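You operate a simulated robot arm through the tools that you are given. There is no shell and no other tool.

You run a simulated robot arm. Do the job below in one go: nothing can be reset, and whatever is moved stays where it is left.

Task
Pull the proof, then set the red knob by what it shows.
Fine: faint, one mark up; smeared, one mark down. The knob sets the pressure. Shut the gripper (lever with the green ball) first, hands off the bed while the roller runs; carriage home, gripper open at the end; the sheet stays on the bed. Where these are worked on the way, their far stop is far enough and under half their travel is too little: lever with the green ball, roller carriage.

It is judged by the outcome, as a careful person would: the job done as asked, and still so three seconds after it is handed in. It fails if anything else is knocked over, pushed out of place, dropped, spilled or broken. Flat cloth is picked up by pressing the open fingertips on it (5 to 10 N) and closing them slowly along it; thin cloth reads only 2 to 8 mm in the jaws.

Robot
A 7-joint arm with a two-finger parallel gripper, fixed in place. Base frame: the origin is at the foot of the arm, x ahead of it, y to its left, z up. Units: mm, degrees, N and s.
With the tool pointing down near the work surface it reaches from about 420 to 900 mm from the base axis. Its first joint turns from -143.0 to 143.0 degrees. Payload 3 kg.
The tool frame sits at the grasp point between the pads (the TCP): z along the fingers, y along the line on which they close. The tips reach 30 mm beyond it. Largest opening 94 mm; finger width 28, thickness 10; the body of the gripper, 50 by 96 mm, starts 55 mm behind the TCP.
Orientation is told as [roll, pitch, yaw] about the base's x, y, z axes, in that order, counted from this pose: with the fingers straight down and closing along the base's y, the tool's x points along the base's -x, its y along +y and its z along -z.

Tools
- The arm moves only by the tool send_rows. Its argument "steps" is a list of rows, each a list of 7 numbers: the shift along the tool's x, y, z in cm, then the turn, a rotation vector about the tool's x, y, z in degrees, then the opening, from 0 (shut) to 1 (fully open). In form: [[dx, dy, dz, wx, wy, wz, fingers], ...]. A call has 1 to 20 rows; each row shifts and turns the commanded pose from where the row before left it, along the tool's axes as they then stand. A row lasts 0.2 s, in which the tool goes at most 50 mm and 8.6 degrees; a call with a longer step from one row to the next is refused whole, and so is a gripper value outside its range. Where a pose cannot be reached the arm comes as near as it can. A force on the tool above 80 N (or 10 N above the force at the start of the call, whichever is more), or a blocked arm, ends the call early, and 0.2 s more pass. The fingers move at their own pace (about 72 mm/s each) and stop on an object; they squeeze with about 37 N. The grip force told is the motor's: it shows also when the fingers shut on nothing. Time passes only in rows, and 0.2 s behind the last, so rows that do not move let the fingers close. It gives the time, the measured TCP pose, the force on the tool (base axes), the opening and the grip force at its end, in the units of the frame above (readings bear some noise), with the torque about the TCP (base axes, N m) and any sound that the robot's microphone picked up.
- Cameras (640 x 400 px; columns grow to the right, rows downward): "scene" is fixed at [218.1, 498.7, 1529.3]; the picture's right is [-0.63, -0.78, 0.00], its down [-0.50, 0.40, -0.77] and it looks along [0.60, -0.48, -0.64] (base axes); focal length 275 px, centre (320, 200). "wrist" rides on the gripper at [76, 14, -102] in the tool frame; the picture's right is [-0.18, 0.98, 0.00], its down [-0.75, -0.14, -0.64] and it looks along [-0.63, -0.12, 0.77] (tool axes); focal length 243 px, centre (320, 200).
- grab_frame(camera): a new picture of that camera. The clock stands still meanwhile.
- locate(camera, pixels): for up to 12 pixels [column, row] of the newest picture of that camera ("zoom" is the newest enlarged one), the place [x, y, z] in the base frame of the surface seen there, good to about 2 mm. The clock stands still meanwhile.
- enlarge(camera, box): a new picture of the part [left, top, right, bottom] of that camera's present view, enlarged. The clock stands still meanwhile.
- job_done(): hands the job in; it is judged then, once.

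Leave the gripper open and the arm clear of the work at the hand-in unless told otherwise.

The tools are called by a JSON object that holds its "name" and its "arguments". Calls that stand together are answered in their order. send_rows: Moves the arm, as the interface text tells. Its arguments: {"type":"object","properties":{"steps":{"type":"array","items":{"type":"array","items":{"type":"number"}}}},"required":["steps"]} The other tools are called the same way: grab_frame (camera) takes a picture; locate (camera, pixels) gives the place of the surface under pixels of a picture; enlarge (camera, box) takes an enlarged picture of a part of a camera's view; job_done () hands the job in.

At the start:

```text
t: 0.0
eef_pos: [448.5, -25.0, 1292.8]
tcp_rot: [0.0, 0.1, 0.0]
contact_force: [0.8, 0.2, 0.1]
moment: [0.0, 0.0, -0.01]
gripper_width: 93.9
grip_force: 0.1
```

scene: 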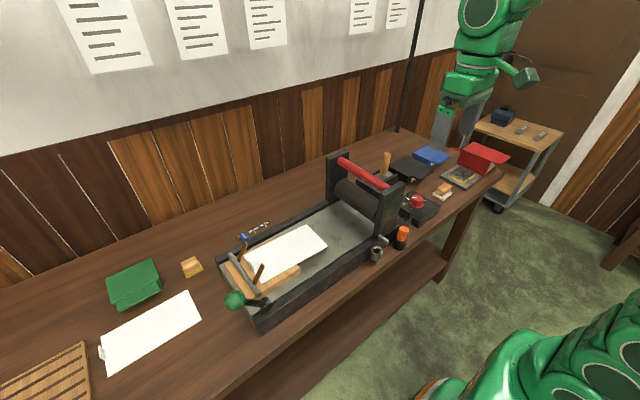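
wrist: 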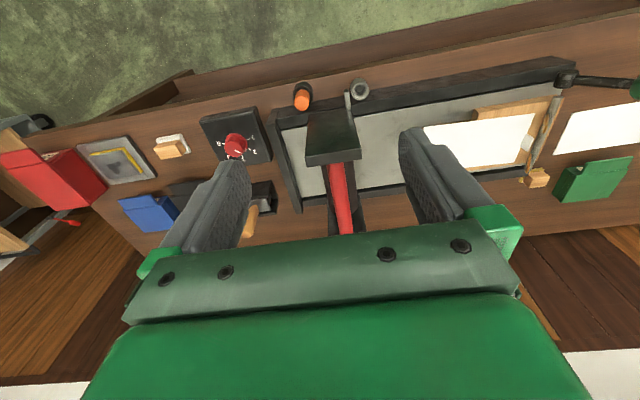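

I see a proof press on a bench: a bed with a sheet, a roller carriage with a red bar, a lever with a green ball, and a red knob on a dial. I'll enlarge these areas first.

{"name": "enlarge", "arguments": {"camera": "scene", "box": [200, 140, 440, 340]}}

{"name": "enlarge", "arguments": {"camera": "wrist", "box": [180, 60, 400, 240]}}

{"name": "enlarge", "arguments": {"camera": "wrist", "box": [400, 50, 640, 220]}}

```text
2.00 times, centred on (320, 240) of scene
```

zoom: 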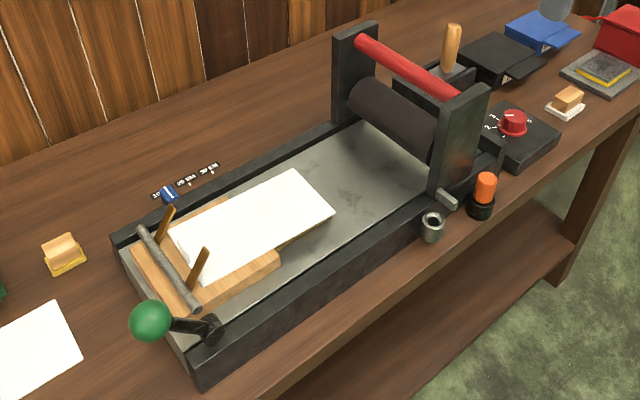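

```text
2.22 times, centred on (290, 150) of wrist
```

zoom: 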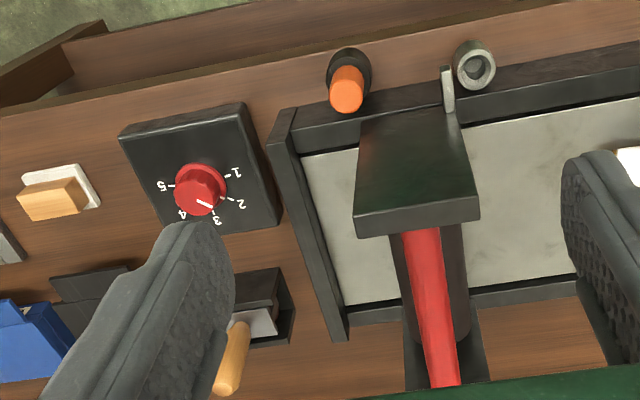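

```text
2.35 times, centred on (520, 135) of wrist
```

zoom: 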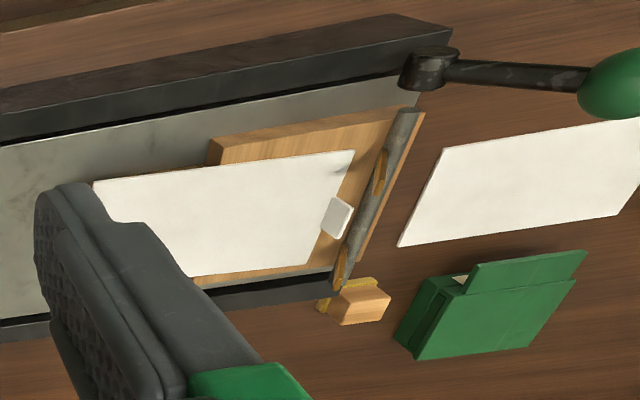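

The carriage stands at the right end of the press in the scene view and the lever is at the left end. Next I'll measure the main points in the scene picture: green ball (236,300), lever pivot, red bar ends (340,160) and (388,190), knob (418,201), the bed corners and the sheet.

{"name": "grab_frame", "arguments": {"camera": "scene"}}

{"name": "locate", "arguments": {"camera": "scene", "pixels": [[236, 300], [264, 302], [340, 160], [388, 188], [418, 200], [402, 232], [376, 254], [327, 245], [240, 254], [265, 265], [285, 300], [380, 240]]}}

{"name": "locate", "arguments": {"camera": "scene", "pixels": [[224, 258], [255, 330], [333, 155], [398, 184], [370, 225], [363, 172], [310, 215], [250, 238], [430, 215], [300, 300], [350, 270], [387, 157]]}}

{"name": "enlarge", "arguments": {"camera": "scene", "box": [350, 160, 450, 270]}}

```text
taken
```

scene: 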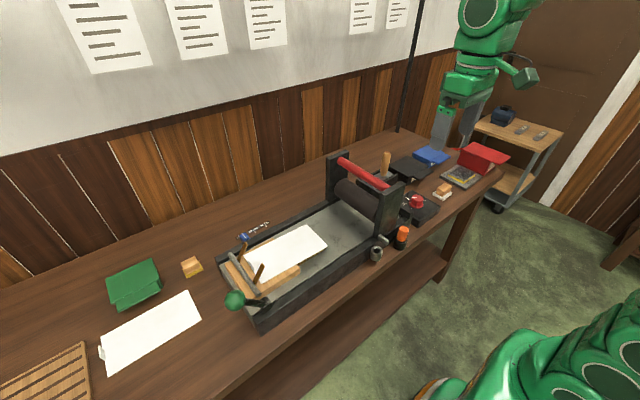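

```text
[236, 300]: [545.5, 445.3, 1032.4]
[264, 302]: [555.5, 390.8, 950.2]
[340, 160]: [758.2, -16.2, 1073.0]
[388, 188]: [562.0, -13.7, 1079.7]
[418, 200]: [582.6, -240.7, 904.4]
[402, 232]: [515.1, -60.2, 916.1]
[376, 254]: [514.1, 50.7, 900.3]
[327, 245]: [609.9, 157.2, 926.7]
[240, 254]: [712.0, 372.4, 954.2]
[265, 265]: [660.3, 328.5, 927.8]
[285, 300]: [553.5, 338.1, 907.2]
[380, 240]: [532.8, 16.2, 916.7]
```

```text
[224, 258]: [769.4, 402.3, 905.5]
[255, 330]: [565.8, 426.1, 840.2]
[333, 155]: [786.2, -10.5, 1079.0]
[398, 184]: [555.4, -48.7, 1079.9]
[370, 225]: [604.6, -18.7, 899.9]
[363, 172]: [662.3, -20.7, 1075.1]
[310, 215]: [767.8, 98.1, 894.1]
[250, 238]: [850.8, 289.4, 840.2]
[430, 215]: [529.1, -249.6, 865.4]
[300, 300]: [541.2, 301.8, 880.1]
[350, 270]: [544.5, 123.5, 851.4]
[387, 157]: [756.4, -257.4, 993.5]
```

```text
3.64 times, centred on (400, 215) of scene
```

zoom: 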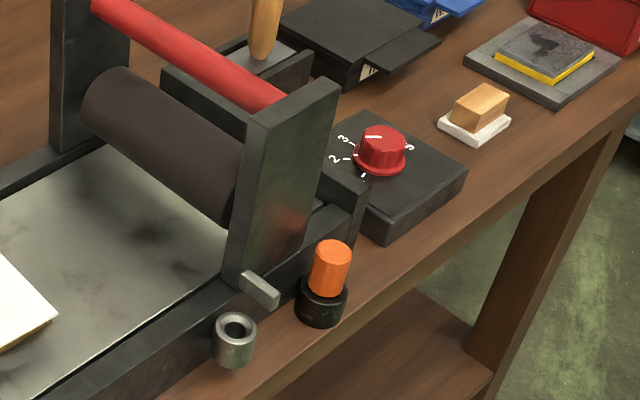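

The bar lies along x at about y=-16, z=1075, the bed runs along y, and the knob is near (580,-240,904). Now I'll zoom tightly on the pin, cup and tab, the knob, and the lever end.

{"name": "enlarge", "arguments": {"camera": "wrist", "box": [280, 70, 380, 130]}}

{"name": "enlarge", "arguments": {"camera": "wrist", "box": [195, 100, 285, 170]}}

{"name": "enlarge", "arguments": {"camera": "scene", "box": [210, 215, 330, 335]}}

{"name": "enlarge", "arguments": {"camera": "scene", "box": [360, 180, 420, 270]}}

{"name": "enlarge", "arguments": {"camera": "scene", "box": [225, 210, 285, 250]}}

{"name": "enlarge", "arguments": {"camera": "scene", "box": [60, 0, 420, 80]}}

```text
6.40 times, centred on (330, 100) of wrist
```

zoom: 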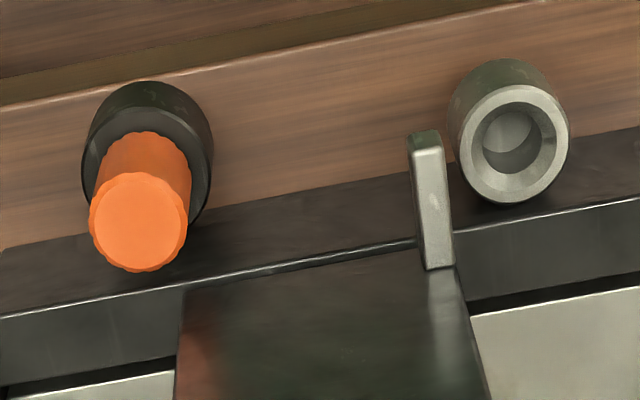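

```text
5.71 times, centred on (240, 135) of wrist
```

zoom: 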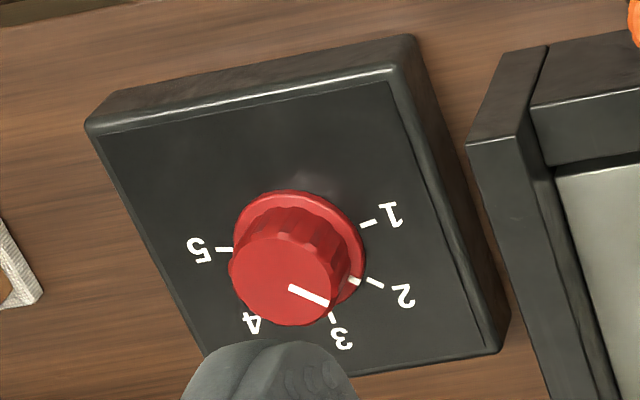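

```text
3.33 times, centred on (270, 275) of scene
```

zoom: 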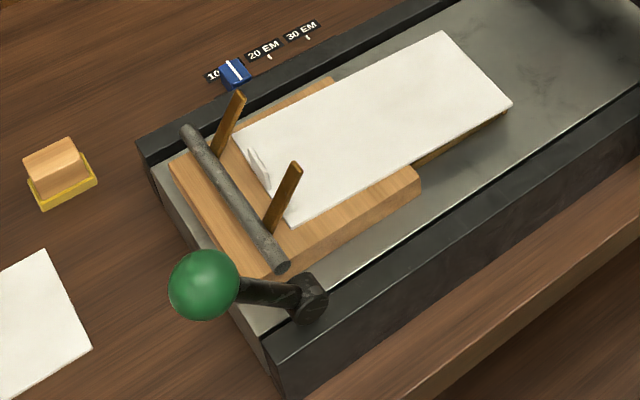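

```text
4.44 times, centred on (390, 225) of scene
```

zoom: 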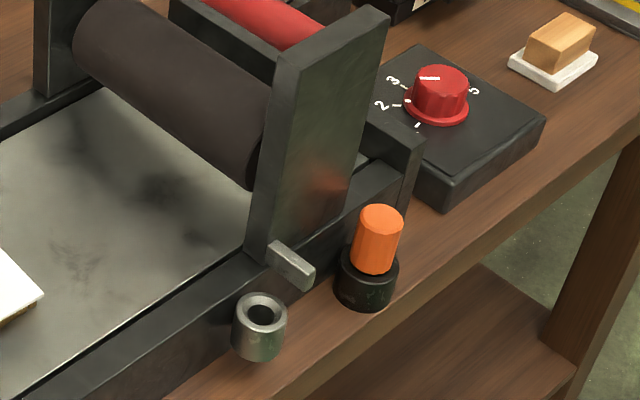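

```text
10.00 times, centred on (255, 230) of scene
```

zoom: 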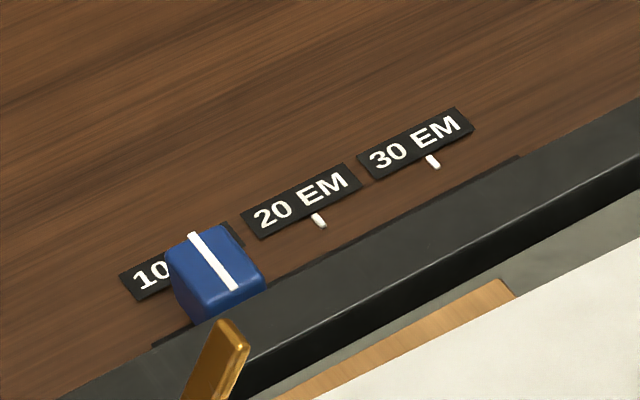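

```text
1.78 times, centred on (240, 40) of scene
```

zoom: 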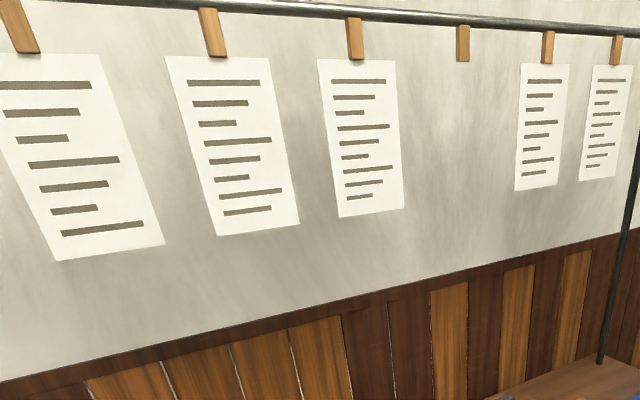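

The knob pointer and the skirt mark both line up with 2, the orange pin is parked beside the empty cup, and the lever leans towards +y with its clips up. I'll measure the lever, the carriage tab and the knob accurately.

{"name": "enlarge", "arguments": {"camera": "scene", "box": [210, 215, 330, 335]}}

{"name": "locate", "arguments": {"camera": "zoom", "pixels": [[203, 285], [270, 291], [310, 298], [300, 275], [188, 130], [280, 265], [240, 95], [295, 168], [268, 230], [258, 172], [440, 35], [510, 103]]}}

{"name": "locate", "arguments": {"camera": "zoom", "pixels": [[203, 250], [175, 285], [203, 318], [238, 285], [245, 290], [325, 300], [297, 218], [350, 240], [420, 180], [170, 163], [270, 270], [236, 72]]}}

{"name": "enlarge", "arguments": {"camera": "scene", "box": [320, 130, 440, 270]}}

{"name": "locate", "arguments": {"camera": "zoom", "pixels": [[262, 357], [280, 365], [242, 390], [330, 310], [70, 115], [130, 140], [230, 205], [300, 250], [60, 90], [260, 240], [330, 210], [410, 240]]}}

```text
3.33 times, centred on (270, 275) of scene
```

zoom: 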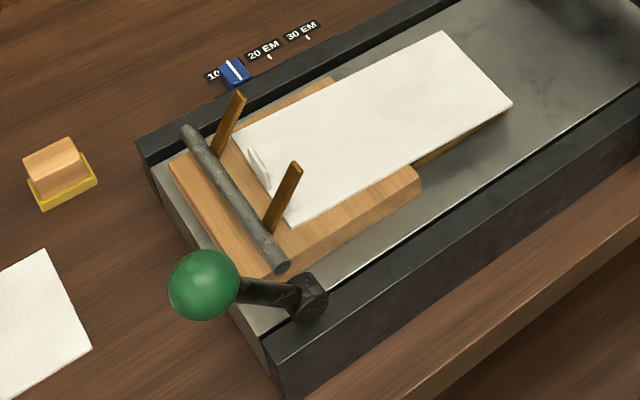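

```text
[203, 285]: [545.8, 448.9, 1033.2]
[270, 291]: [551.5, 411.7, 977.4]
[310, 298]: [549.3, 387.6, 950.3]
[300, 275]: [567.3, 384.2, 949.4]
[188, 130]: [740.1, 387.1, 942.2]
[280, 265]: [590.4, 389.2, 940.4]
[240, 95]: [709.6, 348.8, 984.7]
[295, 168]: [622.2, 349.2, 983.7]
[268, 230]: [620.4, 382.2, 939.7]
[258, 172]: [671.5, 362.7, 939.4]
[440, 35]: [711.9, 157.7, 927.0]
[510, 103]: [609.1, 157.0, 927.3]
```

```text
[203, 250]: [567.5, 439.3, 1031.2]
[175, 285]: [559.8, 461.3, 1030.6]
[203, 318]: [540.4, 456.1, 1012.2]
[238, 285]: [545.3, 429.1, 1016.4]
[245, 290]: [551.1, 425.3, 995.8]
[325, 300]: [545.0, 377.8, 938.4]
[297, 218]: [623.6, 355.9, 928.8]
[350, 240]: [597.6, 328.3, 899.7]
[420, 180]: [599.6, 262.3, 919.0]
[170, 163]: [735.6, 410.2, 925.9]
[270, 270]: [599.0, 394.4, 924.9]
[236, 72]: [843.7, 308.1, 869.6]
```

```text
2.86 times, centred on (380, 200) of scene
```

zoom: 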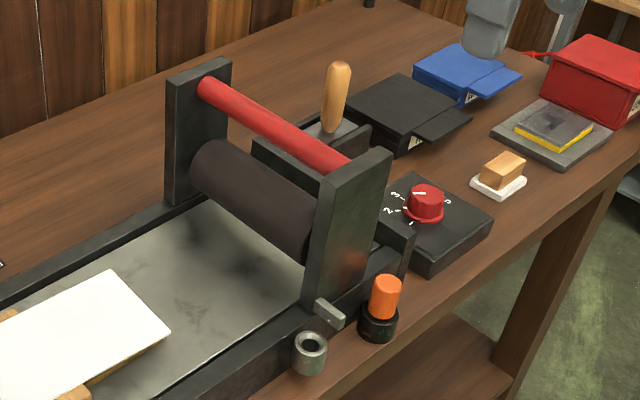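

```text
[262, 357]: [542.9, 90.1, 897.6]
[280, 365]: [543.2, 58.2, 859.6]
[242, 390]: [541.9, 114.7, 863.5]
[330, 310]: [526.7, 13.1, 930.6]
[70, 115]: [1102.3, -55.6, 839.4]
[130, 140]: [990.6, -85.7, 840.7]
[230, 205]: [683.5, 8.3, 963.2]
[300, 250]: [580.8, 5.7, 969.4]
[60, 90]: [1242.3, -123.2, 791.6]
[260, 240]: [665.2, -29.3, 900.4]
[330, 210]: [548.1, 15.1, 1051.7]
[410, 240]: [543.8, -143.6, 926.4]
```

The ball centre is about (554,446,1014) on a lever pivoting near (388,935) in y-z. The clips lean over the sheet, so shutting should mean pushing the ball towards -y. I'll go up and over to the +y side of the ball with the fingers shut.

{"name": "send_rows", "arguments": {"steps": [[-0.88, 4.65, 0.6, 0, 0, 0, 0], [-0.88, 4.65, 0.6, 0, 0, 0, 0], [-0.88, 4.65, 0.6, 0, 0, 0, 0], [-0.88, 4.65, 0.6, 0, 0, 0, 0], [-0.88, 4.65, 0.6, 0, 0, 0, 0], [-0.88, 4.65, 0.6, 0, 0, 0, 0], [-0.88, 4.65, 0.6, 0, 0, 0, 0], [-0.88, 4.65, 0.6, 0, 0, 0, 0], [-0.88, 4.65, 0.6, 0, 0, 0, 0], [-0.88, 4.65, 0.6, 0, 0, 0, 0], [-0.88, 4.65, 0.6, 0, 0, 0, 0], [-0.88, 4.65, 0.6, 0, 0, 0, 0], [0, 0, 0, 0, 0, 0, 0]]}}

{"name": "grab_frame", "arguments": {"camera": "wrist"}}

{"name": "grab_frame", "arguments": {"camera": "scene"}}

```text
t: 2.8
eef_pos: [532.8, 518.0, 1204.5]
tcp_rot: [0.0, 0.0, 0.0]
contact_force: [-0.8, 0.2, -0.8]
moment: [0.02, 0.03, -0.02]
gripper_width: 0.0
grip_force: 33.5
out of reach, approached as far as the arm can: row 12
```

```text
taken
```

wrist: 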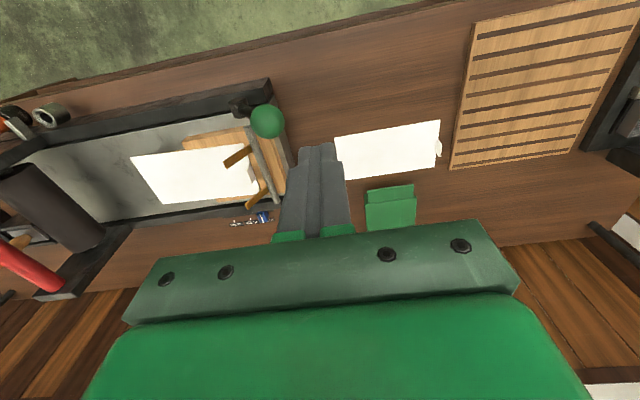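

```text
taken
```

scene: 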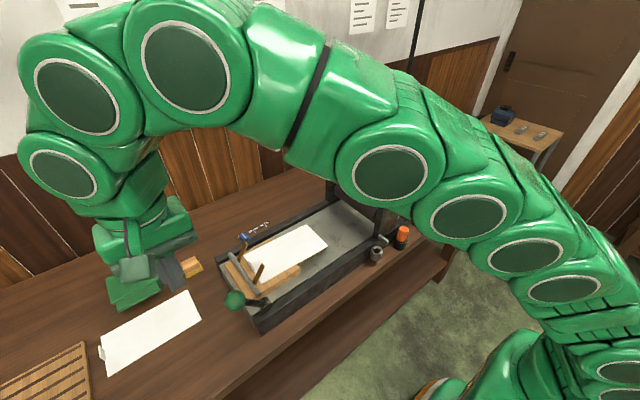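

Reached as far as possible at (533,518,1204). Going down beside the ball, with the fingers about 40 mm clear on its +y side.

{"name": "send_rows", "arguments": {"steps": [[0, 0, 4, 0, 0, 0, 0], [0, 0, 4, 0, 0, 0, 0], [0, 0, 4, 0, 0, 0, 0], [0, 0, 0, 0, 0, 0, 0]]}}

```text
t: 3.8
eef_pos: [532.5, 517.5, 1084.5]
tcp_rot: [-0.1, -0.2, 0.0]
contact_force: [-0.3, 0.3, 0.0]
moment: [-0.01, 0.0, -0.02]
gripper_width: 0.0
grip_force: 33.6
```

Clean descent. Next I'll align with the ball in x and lower so the tips sit just below its centre height (TCP z about 1032).

{"name": "send_rows", "arguments": {"steps": [[-1.1, 0, 2.6, 0, 0, 0, 0], [-1.1, 0, 2.6, 0, 0, 0, 0], [0, -1.0, 0, 0, 0, 0, 0], [0, 0, 0, 0, 0, 0, 0]]}}

{"name": "grab_frame", "arguments": {"camera": "wrist"}}

{"name": "grab_frame", "arguments": {"camera": "scene"}}

```text
t: 4.8
eef_pos: [555.0, 508.5, 1031.2]
tcp_rot: [0.0, 0.0, 0.0]
contact_force: [-0.1, -0.1, 0.3]
moment: [0.01, 0.02, 0.0]
gripper_width: 0.0
grip_force: 33.2
```

```text
taken
```

wrist: 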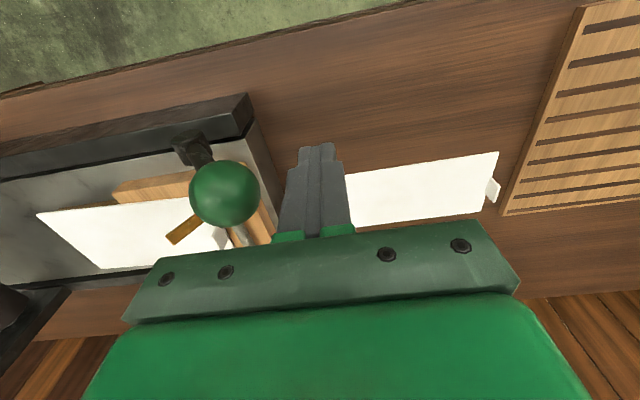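

```text
taken
```

scene: 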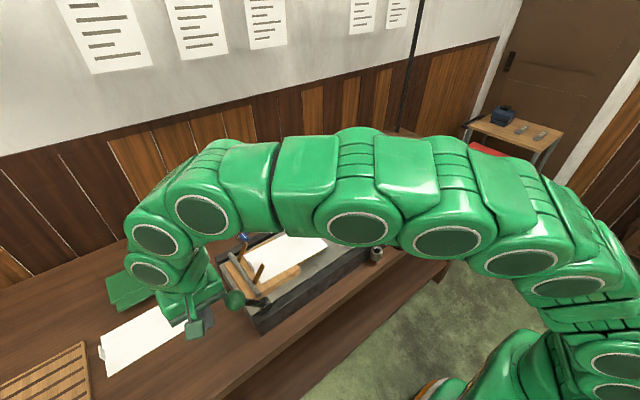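

The fingers are level with the ball and clear of it. Pushing towards -y in small steps and watching the force.

{"name": "send_rows", "arguments": {"steps": [[0, -1.0, 0, 0, 0, 0, 0], [0, -1.0, 0, 0, 0, 0, 0], [0, -1.0, 0, 0, 0, 0, 0], [0, -0.7, 0, 0, 0, 0, 0], [0, -0.7, 0, 0, 0, 0, 0], [0, -0.7, 0, 0, 0, 0, 0], [0, -0.7, 0, 0, 0, 0, 0], [0, -0.7, 0, 0, 0, 0, 0], [0, 0, 0, 0, 0, 0, 0]]}}

{"name": "grab_frame", "arguments": {"camera": "wrist"}}

```text
t: 6.1
eef_pos: [552.6, 467.5, 1037.3]
tcp_rot: [0.8, -0.5, 0.2]
contact_force: [-1.0, 6.7, 7.1]
moment: [-0.1, -0.05, 0.04]
gripper_width: 0.0
grip_force: 33.2
stopped in row 6: the force on the tool passed its limit at 91 N (the readings are from after the stop); the commanded pose is now the measured one
```

```text
taken
```

wrist: 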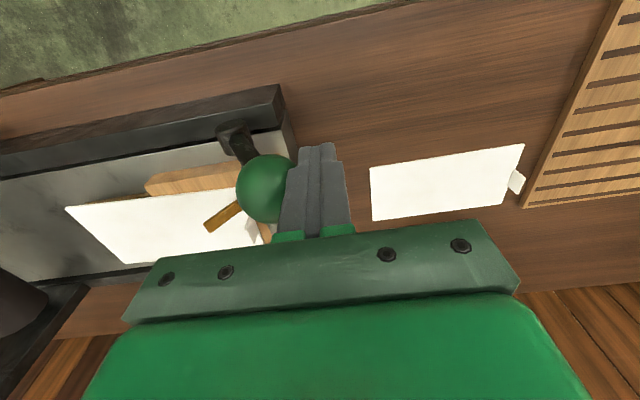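

The force stop tripped at 91 N with the TCP at y=467. I need to see whether the lever moved at all or is at a stop, so I'll measure the ball, rod and clips.

{"name": "enlarge", "arguments": {"camera": "wrist", "box": [180, 80, 350, 280]}}

{"name": "enlarge", "arguments": {"camera": "scene", "box": [200, 210, 320, 330]}}

{"name": "locate", "arguments": {"camera": "zoom", "pixels": [[150, 295], [170, 295], [165, 320], [230, 335], [215, 165], [300, 200], [320, 310], [270, 140]]}}

```text
2.00 times, centred on (265, 180) of wrist
```

zoom: 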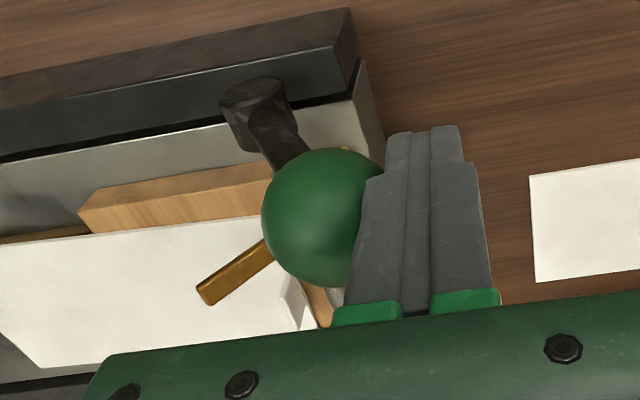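

```text
3.33 times, centred on (260, 270) of scene
```

zoom: 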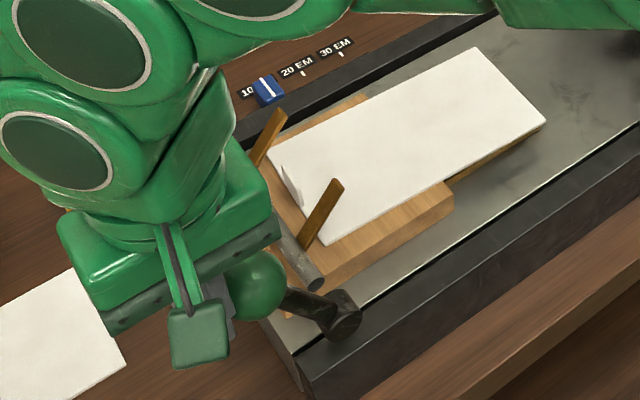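

```text
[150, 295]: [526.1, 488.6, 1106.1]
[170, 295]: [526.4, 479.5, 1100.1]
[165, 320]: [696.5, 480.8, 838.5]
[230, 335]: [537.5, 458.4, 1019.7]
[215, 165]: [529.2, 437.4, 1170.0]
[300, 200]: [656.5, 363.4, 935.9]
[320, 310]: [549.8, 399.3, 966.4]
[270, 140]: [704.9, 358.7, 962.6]
```

The clip tip shifted about 3 px, so the lever does move that way but resists fast pushing. I'll push slowly at 2 mm per row.

{"name": "send_rows", "arguments": {"steps": [[0, -0.2, 0, 0, 0, 0, 0], [0, -0.2, 0, 0, 0, 0, 0], [0, -0.2, 0, 0, 0, 0, 0], [0, -0.2, 0, 0, 0, 0, 0], [0, -0.2, 0, 0, 0, 0, 0], [0, -0.2, 0, 0, 0, 0, 0], [0, -0.2, 0, 0, 0, 0, 0], [0, -0.2, 0, 0, 0, 0, 0], [0, -0.2, 0, 0, 0, 0, 0], [0, -0.2, 0, 0, 0, 0, 0]]}}

{"name": "enlarge", "arguments": {"camera": "scene", "box": [200, 210, 320, 330]}}

```text
t: 7.2
eef_pos: [554.0, 461.2, 1040.2]
tcp_rot: [1.1, -0.8, 0.3]
contact_force: [0.5, 7.2, 11.7]
moment: [-0.08, -0.06, 0.09]
gripper_width: 0.1
grip_force: 32.8
stopped in row 5: the force on the tool passed its limit at 84 N (the readings are from after the stop); the commanded pose is now the measured one
```

```text
3.33 times, centred on (260, 270) of scene
```

zoom: 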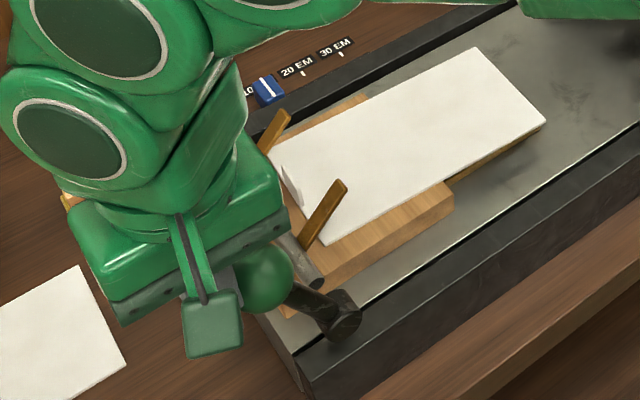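

The lever is moving, but the ball sticks to the finger and drags the arm upward against my flat path. The ball follows an arc of about 98 mm about (388,935), so I'll follow that arc.

{"name": "send_rows", "arguments": {"steps": [[0, -0.24, -0.11, 0, 0, 0, 0], [0, -0.24, -0.1, 0, 0, 0, 0], [0, -0.24, -0.1, 0, 0, 0, 0], [0, -0.24, -0.09, 0, 0, 0, 0], [0, -0.48, -0.16, 0, 0, 0, 0], [0, -0.5, -0.14, 0, 0, 0, 0], [0, -0.5, -0.11, 0, 0, 0, 0], [0, -0.5, -0.08, 0, 0, 0, 0], [0, -0.5, -0.06, 0, 0, 0, 0], [0, -0.5, -0.03, 0, 0, 0, 0], [0, -0.5, -0.01, 0, 0, 0, 0]]}}

{"name": "enlarge", "arguments": {"camera": "scene", "box": [200, 210, 320, 330]}}

```text
t: 9.6
eef_pos: [554.5, 416.0, 1048.3]
tcp_rot: [1.0, -0.7, 0.3]
contact_force: [0.0, 2.5, 2.2]
moment: [-0.07, 0.0, 0.04]
gripper_width: 0.1
grip_force: 32.8
```

```text
3.33 times, centred on (260, 270) of scene
```

zoom: 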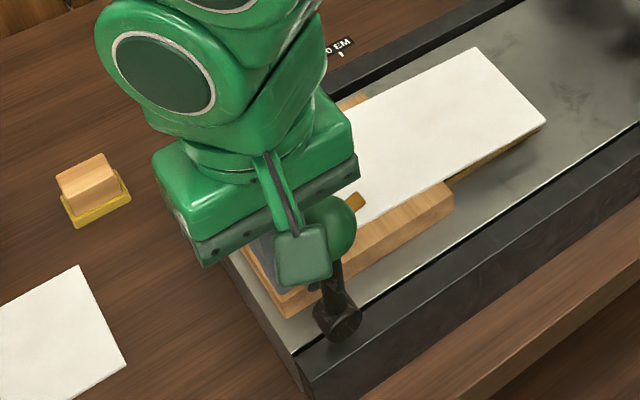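

Smooth, with only a few newtons; the lever is now about upright. Continuing along the arc over the top towards the far stop.

{"name": "send_rows", "arguments": {"steps": [[0, -0.5, 0.02, 0, 0, 0, 0], [0, -0.5, 0.05, 0, 0, 0, 0], [0, -0.5, 0.08, 0, 0, 0, 0], [0, -0.5, 0.1, 0, 0, 0, 0], [0, -0.5, 0.13, 0, 0, 0, 0], [0, -0.49, 0.15, 0, 0, 0, 0], [0, -0.48, 0.18, 0, 0, 0, 0], [0, -0.47, 0.21, 0, 0, 0, 0], [0, -0.3, 0.16, 0, 0, 0, 0], [0, -0.3, 0.18, 0, 0, 0, 0]]}}

{"name": "enlarge", "arguments": {"camera": "scene", "box": [200, 210, 320, 330]}}

{"name": "grab_frame", "arguments": {"camera": "wrist"}}

```text
t: 11.3
eef_pos: [554.1, 386.1, 1044.5]
tcp_rot: [1.9, -1.3, 0.6]
contact_force: [4.5, 19.9, -0.7]
moment: [0.16, -0.03, 0.16]
gripper_width: 0.0
grip_force: 33.1
stopped in row 8: the force on the tool passed its limit at 89 N (the readings are from after the stop); the commanded pose is now the measured one
```

```text
3.33 times, centred on (260, 270) of scene
```

zoom: 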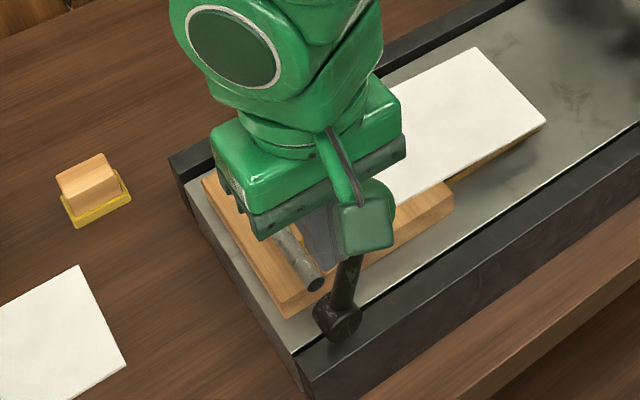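

```text
taken
```

wrist: 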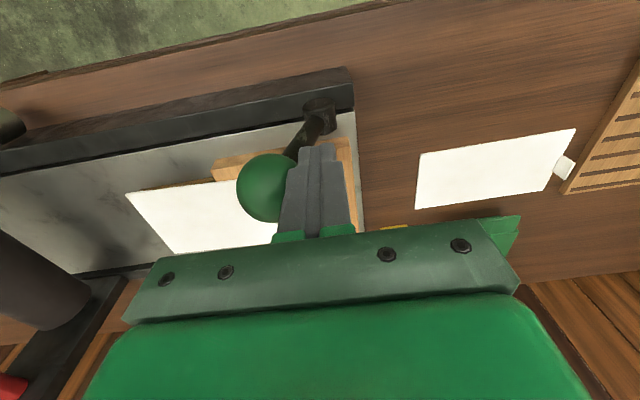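

It stopped hard after about 55 degrees of travel, probably the far stop with the clips on the sheet. I'll back off towards +y, rise clear, and check that the lever stays.

{"name": "send_rows", "arguments": {"steps": [[0, 1.0, 0, 0, 0, 0, 0], [0, 2.0, 0, 0, 0, 0, 0], [0, 2.0, -2, 0, 0, 0, 0], [0, 0, -4, 0, 0, 0, 0], [0, 0, -4, 0, 0, 0, 0], [1.5, -2, -3, 0, 0, 0, 0], [1.5, -4, 0, 0, 0, 0, 0], [1.5, -4, 0, 0, 0, 0, 0], [1.5, -4, 0, 0, 0, 0, 0], [1.0, -4, 0, 0, 0, 0, 0], [1.0, -4, 0, 0, 0, 0, 0], [0, -4, 0, 0, 0, 0, 0], [0, 0, 0, 0, 0, 0, 0]]}}

{"name": "enlarge", "arguments": {"camera": "scene", "box": [200, 210, 320, 330]}}

{"name": "grab_frame", "arguments": {"camera": "wrist"}}

{"name": "grab_frame", "arguments": {"camera": "scene"}}

```text
t: 14.1
eef_pos: [473.0, 169.2, 1165.7]
tcp_rot: [1.8, -1.2, 0.6]
contact_force: [-0.2, -0.2, 0.8]
moment: [0.01, 0.03, 0.02]
gripper_width: 0.0
grip_force: 32.8
```

```text
3.33 times, centred on (260, 270) of scene
```

zoom: 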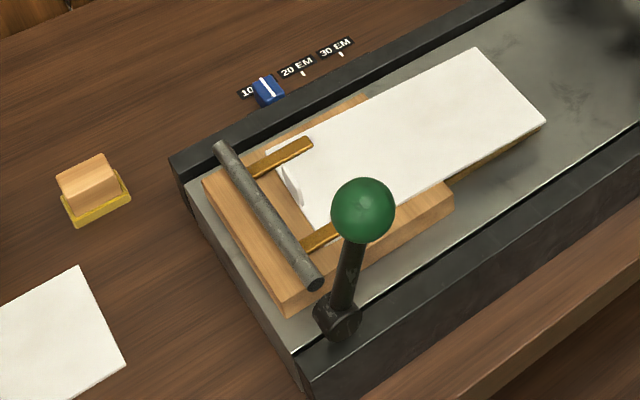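

```text
taken
```

wrist: 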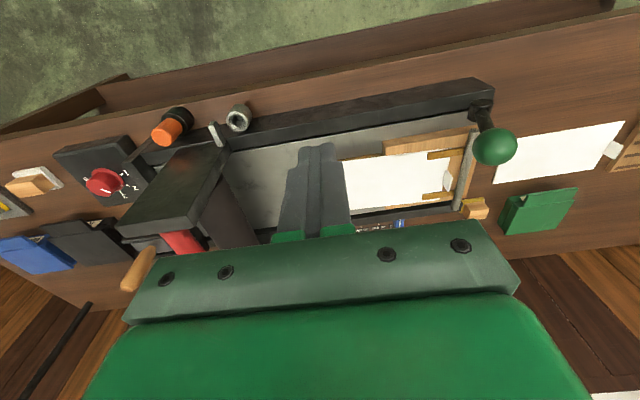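

```text
taken
```

scene: 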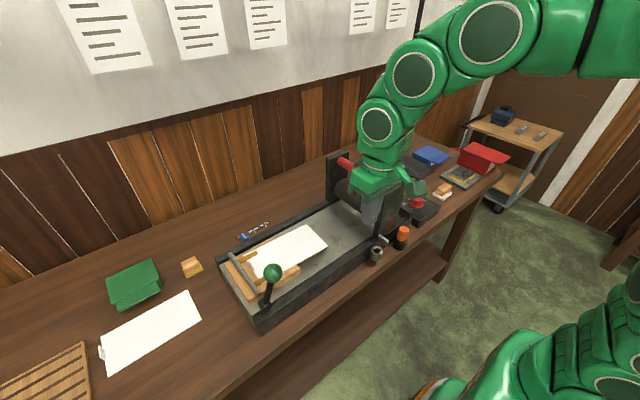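

The clips now lie flat on the sheet and the lever has stayed put: the gripper is shut. Next I'll measure the ball's new place and the red bar, roller, uprights and tab for the carriage grip.

{"name": "locate", "arguments": {"camera": "scene", "pixels": [[272, 271], [345, 162], [337, 156], [400, 183], [384, 187], [377, 208]]}}

{"name": "enlarge", "arguments": {"camera": "wrist", "box": [100, 90, 340, 290]}}

{"name": "locate", "arguments": {"camera": "zoom", "pixels": [[210, 385], [235, 385], [260, 385], [330, 330], [370, 280], [280, 170], [175, 310], [200, 155], [315, 115], [290, 85], [364, 70], [190, 80]]}}

```text
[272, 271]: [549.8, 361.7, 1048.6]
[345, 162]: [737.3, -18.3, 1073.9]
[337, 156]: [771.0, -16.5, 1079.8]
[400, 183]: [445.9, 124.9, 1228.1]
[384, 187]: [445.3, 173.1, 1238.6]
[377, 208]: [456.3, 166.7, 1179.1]
```

```text
2.00 times, centred on (220, 190) of wrist
```

zoom: 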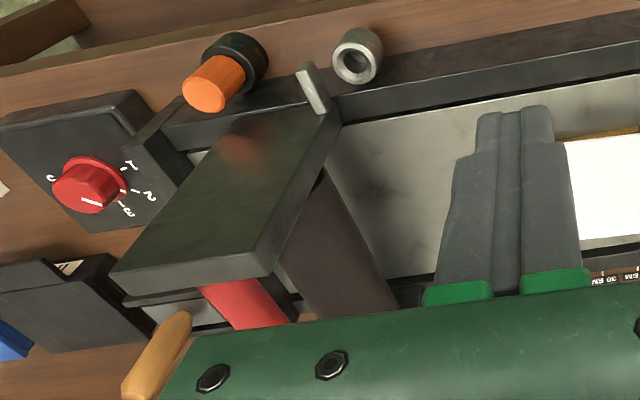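

```text
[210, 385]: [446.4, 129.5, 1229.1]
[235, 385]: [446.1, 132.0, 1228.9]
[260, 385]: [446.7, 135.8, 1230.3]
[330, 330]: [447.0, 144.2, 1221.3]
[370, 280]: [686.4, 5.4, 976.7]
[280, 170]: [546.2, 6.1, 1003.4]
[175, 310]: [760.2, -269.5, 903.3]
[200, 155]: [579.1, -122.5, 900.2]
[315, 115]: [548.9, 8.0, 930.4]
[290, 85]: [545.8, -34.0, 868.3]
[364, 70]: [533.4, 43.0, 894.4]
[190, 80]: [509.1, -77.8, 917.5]
```

The bar's axis is about y=-22, z=1067, between uprights at x 545 and 785 whose tops are at z 1080. I'll level the tool, open the fingers, move over the bar's middle at x=665 and look before going down.

{"name": "send_rows", "arguments": {"steps": [[-3.2, -3.18, 0, 1.8, 1.2, 0.6, 1], [-3.2, -3.18, 0, 0, 0, 0, 1], [-3.2, -3.18, 0, 0, 0, 0, 1], [-3.2, -3.18, 0, 0, 0, 0, 1], [-3.2, -3.18, 0, 0, 0, 0, 1], [-3.2, -3.18, 0, 0, 0, 0, 1], [0, 0, 0, 0, 0, 0, 1]]}}

{"name": "grab_frame", "arguments": {"camera": "wrist"}}

{"name": "grab_frame", "arguments": {"camera": "scene"}}

```text
t: 15.7
eef_pos: [666.7, -19.6, 1164.3]
tcp_rot: [0.1, -0.1, -0.1]
contact_force: [0.4, -0.7, -0.4]
moment: [0.0, 0.0, 0.0]
gripper_width: 94.1
grip_force: 0.0
```

```text
taken
```

wrist: 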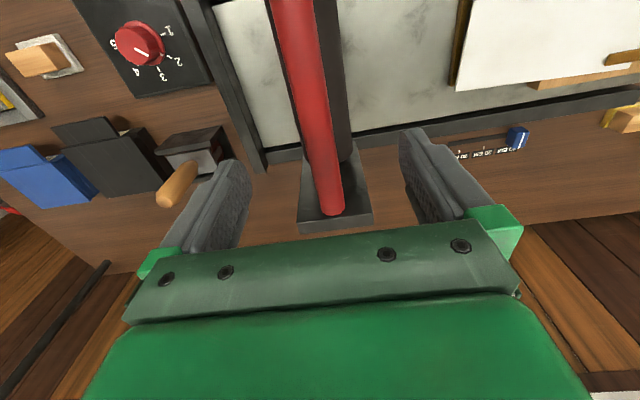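

```text
taken
```

scene: 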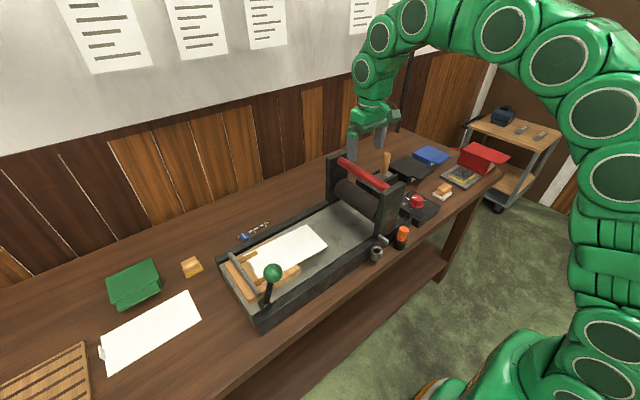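

The bar runs between the open fingers. I'll check its exact y and z at a few bar pixels before lowering.

{"name": "locate", "arguments": {"camera": "wrist", "pixels": [[298, 30], [310, 100], [322, 170], [330, 200], [300, 100], [325, 100], [345, 60], [360, 210], [140, 40], [340, 100]]}}

{"name": "enlarge", "arguments": {"camera": "wrist", "box": [70, 0, 230, 110]}}

```text
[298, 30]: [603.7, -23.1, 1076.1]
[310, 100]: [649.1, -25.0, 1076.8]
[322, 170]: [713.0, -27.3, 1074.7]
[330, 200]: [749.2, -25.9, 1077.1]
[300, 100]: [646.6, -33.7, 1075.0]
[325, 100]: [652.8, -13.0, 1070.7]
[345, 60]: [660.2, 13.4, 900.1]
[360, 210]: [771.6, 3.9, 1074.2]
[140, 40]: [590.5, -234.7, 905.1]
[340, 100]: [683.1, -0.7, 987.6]
```

```text
3.64 times, centred on (150, 55) of wrist
```

zoom: 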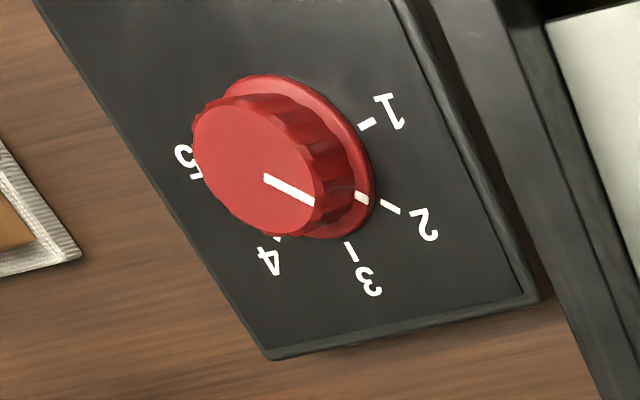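

The knob is clearly at 2. The bar axis is at about y=-22, z=1064. Lowering so that the pads centre on it, then closing.

{"name": "send_rows", "arguments": {"steps": [[0, -0.25, 3, 0, 0, 0, 1], [0, 0, 3, 0, 0, 0, 1], [0, 0, 2, 0, 0, 0, 1], [0, 0, 1.6, 0, 0, 0, 1], [0, 0, 0, 0, 0, 0, 0.4], [0, 0, 0, 0, 0, 0, 0.2], [0, 0, 0, 0, 0, 0, 0.2], [0, 0, 0, 0, 0, 0, 0.2]]}}

```text
t: 17.5
eef_pos: [667.3, -23.7, 1068.9]
tcp_rot: [-0.1, 0.1, 0.1]
contact_force: [-0.6, -4.1, -1.3]
moment: [-0.08, -0.41, -0.01]
gripper_width: 31.6
grip_force: 44.6
```

The bar is gripped (31.6 mm). Now rolling the carriage towards +y along the bed, starting slowly.

{"name": "send_rows", "arguments": {"steps": [[0, 0.4, 0, 0, 0, 0, 0.2], [0, 0.6, 0, 0, 0, 0, 0.2], [0, 0.8, 0, 0, 0, 0, 0.2], [0, 0.8, 0, 0, 0, 0, 0.2], [0, 0.8, 0, 0, 0, 0, 0.2], [0, 0.8, 0, 0, 0, 0, 0.2]]}}

{"name": "grab_frame", "arguments": {"camera": "scene"}}

```text
t: 18.9
eef_pos: [666.3, 19.7, 1069.3]
tcp_rot: [0.0, 0.0, 0.0]
contact_force: [11.0, -1.0, 0.0]
moment: [-0.06, 0.01, 0.19]
gripper_width: 30.9
grip_force: 45.2
```

```text
taken
```

scene: 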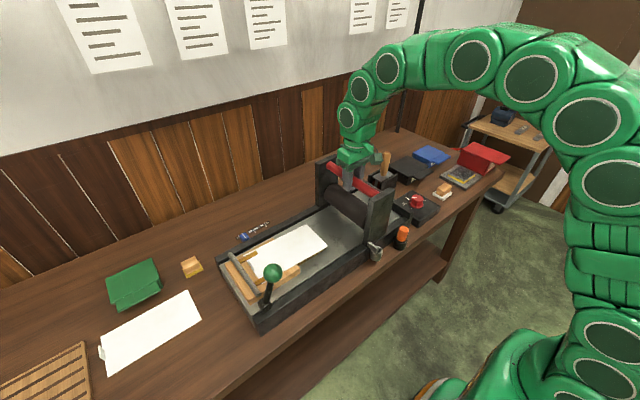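

The carriage rolls easily and the tab has passed above the empty cup. Continuing along the bed.

{"name": "send_rows", "arguments": {"steps": [[0, 0.9, 0, 0, 0, 0, 0.2], [0, 0.9, 0, 0, 0, 0, 0.2], [0, 0.9, 0, 0, 0, 0, 0.2], [0, 0.9, 0, 0, 0, 0, 0.2], [0, 0.9, 0, 0, 0, 0, 0.2], [0, 0.9, 0, 0, 0, 0, 0.2], [0, 0.9, 0, 0, 0, 0, 0.2], [0, 0.9, 0, 0, 0, 0, 0.2], [0, 0.9, 0, 0, 0, 0, 0.2], [0, 0.9, 0, 0, 0, 0, 0.2], [0, 0.9, 0, 0, 0, 0, 0.2], [0, 0.9, 0, 0, 0, 0, 0.2], [0, 0.9, 0, 0, 0, 0, 0.2], [0, 0.9, 0, 0, 0, 0, 0.2], [0, 0.9, 0, 0, 0, 0, 0.2], [0, 0.9, 0, 0, 0, 0, 0.2]]}}

{"name": "grab_frame", "arguments": {"camera": "scene"}}

```text
t: 22.3
eef_pos: [667.3, 164.3, 1069.2]
tcp_rot: [0.1, -0.3, 0.0]
contact_force: [20.3, 0.8, 22.3]
moment: [-0.09, -0.2, -0.07]
gripper_width: 30.8
grip_force: 45.0
```

```text
taken
```

scene: 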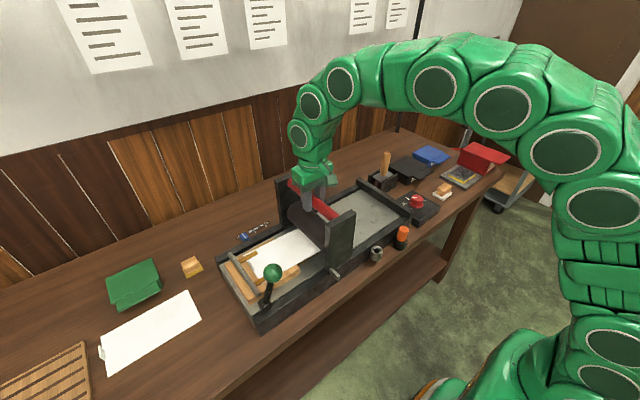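

Halfway there and the roller is at the sheet's edge. There is a side load of about 20 N in x and z, so I'll ease the commanded pose slightly and keep going.

{"name": "send_rows", "arguments": {"steps": [[-0.08, 0.5, -0.08, 0, 0, 0, 0.2], [-0.05, 0.9, -0.05, 0, 0, 0, 0.2], [0, 0.9, 0, 0, 0, 0, 0.2], [0, 0.9, 0, 0, 0, 0, 0.2], [0, 0.9, 0, 0, 0, 0, 0.2], [0, 0.9, 0, 0, 0, 0, 0.2], [0, 0.9, 0, 0, 0, 0, 0.2], [0, 0.9, 0, 0, 0, 0, 0.2], [0, 0.5, 0, 0, 0, 0, 0.2], [0, 0.4, 0, 0, 0, 0, 0.2]]}}

{"name": "grab_frame", "arguments": {"camera": "scene"}}

```text
t: 24.5
eef_pos: [666.3, 239.2, 1070.7]
tcp_rot: [0.0, -0.2, 0.0]
contact_force: [-10.5, -4.2, 9.1]
moment: [-0.13, -0.01, -0.2]
gripper_width: 30.1
grip_force: 45.2
```

```text
taken
```

scene: 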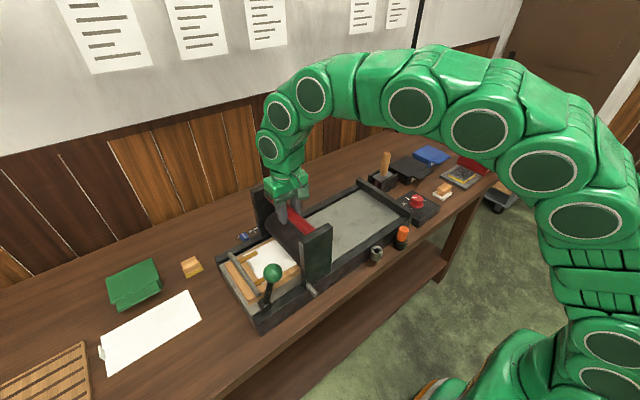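

Still rolling with low force, with about 60 mm between the front upright and the lever ball. Continuing slowly to the far stop.

{"name": "send_rows", "arguments": {"steps": [[0, 0.5, 0, 0, 0, 0, 0.2], [0, 0.5, 0, 0, 0, 0, 0.2], [0, 0.5, 0, 0, 0, 0, 0.2], [0, 0.5, 0, 0, 0, 0, 0.2], [0, 0.5, 0, 0, 0, 0, 0.2], [0, 0.5, 0, 0, 0, 0, 0.2]]}}

{"name": "enlarge", "arguments": {"camera": "scene", "box": [210, 170, 360, 320]}}

```text
t: 25.7
eef_pos: [668.8, 254.2, 1070.2]
tcp_rot: [-0.6, 0.2, -0.3]
contact_force: [-7.8, -12.7, 10.3]
moment: [-0.17, -0.16, 0.65]
gripper_width: 29.9
grip_force: 45.2
stopped in row 5: the force on the tool passed its limit at 89 N (the readings are from after the stop); the commanded pose is now the measured one
```

```text
2.67 times, centred on (285, 245) of scene
```

zoom: 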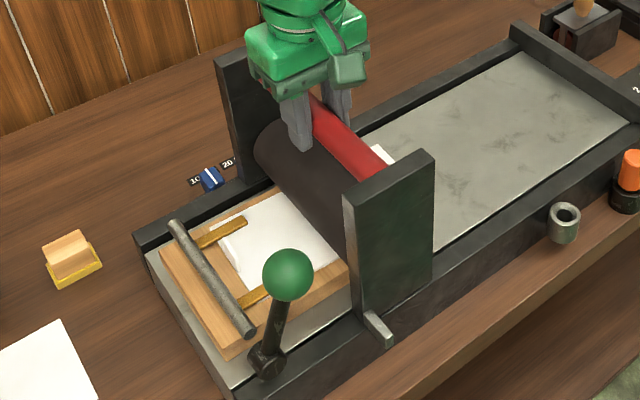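

It stopped hard at y=254, about 277 mm of travel, with nothing visible in the way. A tiny slow push will confirm it is the far stop.

{"name": "send_rows", "arguments": {"steps": [[0, 0.2, 0, 0, 0, 0, 0.2], [0, 0.2, 0, 0, 0, 0, 0.2], [0, 0.2, 0, 0, 0, 0, 0.2]]}}

```text
t: 26.4
eef_pos: [666.7, 255.5, 1071.7]
tcp_rot: [-0.9, 0.3, -0.4]
contact_force: [-14.1, -13.1, 12.2]
moment: [-0.14, 0.08, 0.75]
gripper_width: 30.0
grip_force: 45.0
stopped in row 3: the force on the tool passed its limit at 85 N (the readings are from after the stop); the commanded pose is now the measured one
```

That is the far stop. Now rolling the carriage back towards home, re-levelling the tool as it goes.

{"name": "send_rows", "arguments": {"steps": [[0, -0.5, 0.1, -0.9, -0.3, -0.4, 0.2], [0, -0.8, 0.1, 0, 0, 0, 0.2], [0, -0.9, 0, 0, 0, 0, 0.2], [0, -0.9, 0, 0, 0, 0, 0.2], [0, -0.9, 0, 0, 0, 0, 0.2], [0, -0.9, 0, 0, 0, 0, 0.2], [0, -0.9, 0, 0, 0, 0, 0.2], [0, -0.9, 0, 0, 0, 0, 0.2], [0, -0.9, 0, 0, 0, 0, 0.2], [0, -0.9, 0, 0, 0, 0, 0.2], [0, -0.9, 0, 0, 0, 0, 0.2], [0, -0.9, 0, 0, 0, 0, 0.2], [0, -0.9, 0, 0, 0, 0, 0.2], [0, -0.9, 0, 0, 0, 0, 0.2]]}}

```text
t: 27.5
eef_pos: [668.1, 221.8, 1070.4]
tcp_rot: [0.3, -0.3, -0.2]
contact_force: [-21.9, -4.8, 14.1]
moment: [-0.07, 0.67, 0.07]
gripper_width: 29.6
grip_force: 45.1
stopped in row 5: the force on the tool passed its limit at 81 N (the readings are from after the stop); the commanded pose is now the measured one
```

It stopped partway at 81 N, with side load in x again and perhaps pressure as the roller crosses the type. I'll relax x and z a little and pull more slowly.

{"name": "send_rows", "arguments": {"steps": [[0.1, 0, -0.1, 0, 0, 0, 0.2], [0.05, -0.3, 0, 0, 0, 0, 0.2], [0, -0.4, 0, 0, 0, 0, 0.2], [0, -0.4, 0, 0, 0, 0, 0.2], [0, -0.4, 0, 0, 0, 0, 0.2], [0, -0.4, 0, 0, 0, 0, 0.2], [0, -0.4, 0, 0, 0, 0, 0.2], [0, -0.4, 0, 0, 0, 0, 0.2]]}}

{"name": "enlarge", "arguments": {"camera": "scene", "box": [210, 170, 360, 320]}}

```text
t: 29.3
eef_pos: [669.0, 194.9, 1072.9]
tcp_rot: [0.3, -0.4, -0.2]
contact_force: [31.6, 2.7, 27.3]
moment: [0.03, -0.33, 0.07]
gripper_width: 29.5
grip_force: 45.3
```

```text
2.67 times, centred on (285, 245) of scene
```

zoom: 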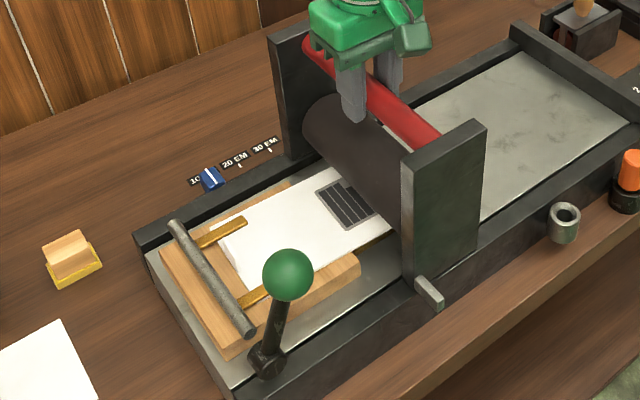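

The proof is printing: a dark block appears on the sheet. Easing the side load once more and continuing towards home.

{"name": "send_rows", "arguments": {"steps": [[-0.1, -0.2, -0.1, 0, 0, 0, 0.2], [-0.05, -0.5, -0.05, 0, 0, 0, 0.2], [0, -0.7, 0, 0, 0, 0, 0.2], [0, -0.8, 0, 0, 0, 0, 0.2], [0, -0.8, 0, 0, 0, 0, 0.2], [0, -0.8, 0, 0, 0, 0, 0.2], [0, -0.8, 0, 0, 0, 0, 0.2], [0, -0.8, 0, 0, 0, 0, 0.2], [0, -0.8, 0, 0, 0, 0, 0.2], [0, -0.8, 0, 0, 0, 0, 0.2]]}}

```text
t: 31.5
eef_pos: [668.0, 124.7, 1074.8]
tcp_rot: [0.1, -0.2, -0.3]
contact_force: [-20.6, 0.6, 22.0]
moment: [-0.08, 0.54, 0.67]
gripper_width: 27.5
grip_force: 45.2
```

Moving well, but the tool has crept up the bar (z 1075, width 27.5). I'll loosen, lower 9 mm and regrip before going on.

{"name": "send_rows", "arguments": {"steps": [[0, 0, 0, 0, 0, 0, 0.5], [0, 0, 0, 0, 0, 0, 0.5], [0, 0, 0.5, 0, 0, 0, 0.5], [0, 0, 0.4, 0, 0, 0, 0.5], [0, 0, 0, 0, 0, 0, 0.3], [0, 0, 0, 0, 0, 0, 0.2], [0, 0, 0, 0, 0, 0, 0.2]]}}

```text
t: 33.1
eef_pos: [670.0, 124.2, 1063.2]
tcp_rot: [0.2, -0.3, -0.2]
contact_force: [3.8, -5.7, -4.6]
moment: [-0.11, -0.52, 0.17]
gripper_width: 32.1
grip_force: 44.8
```

Regripped squarely at z 1063. Continuing home.

{"name": "send_rows", "arguments": {"steps": [[0, -0.5, 0, 0, 0, 0, 0.2], [0, -0.8, 0, 0, 0, 0, 0.2], [0, -0.8, 0, 0, 0, 0, 0.2], [0, -0.8, 0, 0, 0, 0, 0.2], [0, -0.8, 0, 0, 0, 0, 0.2], [0, -0.8, 0, 0, 0, 0, 0.2], [0, -0.8, 0, 0, 0, 0, 0.2], [0, -0.8, 0, 0, 0, 0, 0.2], [0, -0.8, 0, 0, 0, 0, 0.2], [0, -0.8, 0, 0, 0, 0, 0.2], [0, -0.8, 0, 0, 0, 0, 0.2], [0, -0.8, 0, 0, 0, 0, 0.2], [0, -0.8, 0, 0, 0, 0, 0.2], [0, -0.8, 0, 0, 0, 0, 0.2], [0, -0.8, 0, 0, 0, 0, 0.2]]}}

{"name": "grab_frame", "arguments": {"camera": "scene"}}

```text
t: 36.3
eef_pos: [668.1, 6.9, 1062.6]
tcp_rot: [0.2, -0.3, 0.0]
contact_force: [27.4, 1.3, 13.3]
moment: [-0.12, 0.0, 0.17]
gripper_width: 32.3
grip_force: 44.8
```

```text
taken
```

scene: 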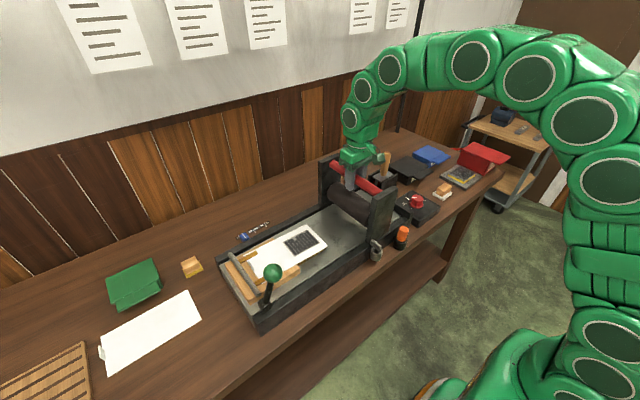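

About 30 mm left to home (TCP y around -23). Finishing slowly, easing x, until the home stop is felt.

{"name": "send_rows", "arguments": {"steps": [[-0.1, -0.6, 0, 0, 0, 0, 0.2], [0, -0.7, 0, 0, 0, 0, 0.2], [0, -0.6, 0, 0, 0, 0, 0.2], [0, -0.4, 0, 0, 0, 0, 0.2], [0, -0.3, 0, 0, 0, 0, 0.2], [0, -0.2, 0, 0, 0, 0, 0.2], [0, -0.2, 0, 0, 0, 0, 0.2], [0, -0.2, 0, 0, 0, 0, 0.2], [0, -0.2, 0, 0, 0, 0, 0.2]]}}

{"name": "grab_frame", "arguments": {"camera": "wrist"}}

```text
t: 38.3
eef_pos: [668.6, -26.0, 1063.9]
tcp_rot: [0.2, -0.2, -0.1]
contact_force: [-8.7, 19.6, 28.0]
moment: [0.14, -0.52, 0.08]
gripper_width: 32.3
grip_force: 44.9
```

```text
taken
```

wrist: 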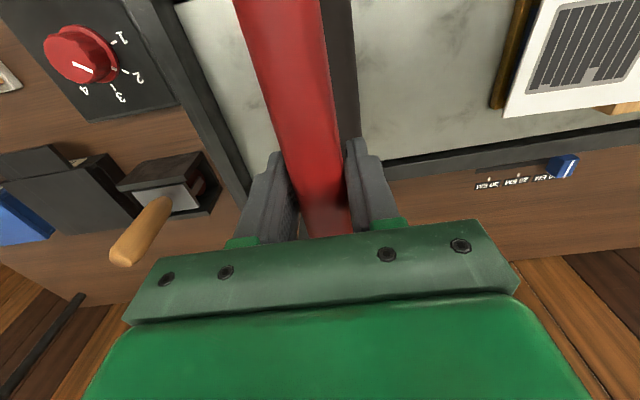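

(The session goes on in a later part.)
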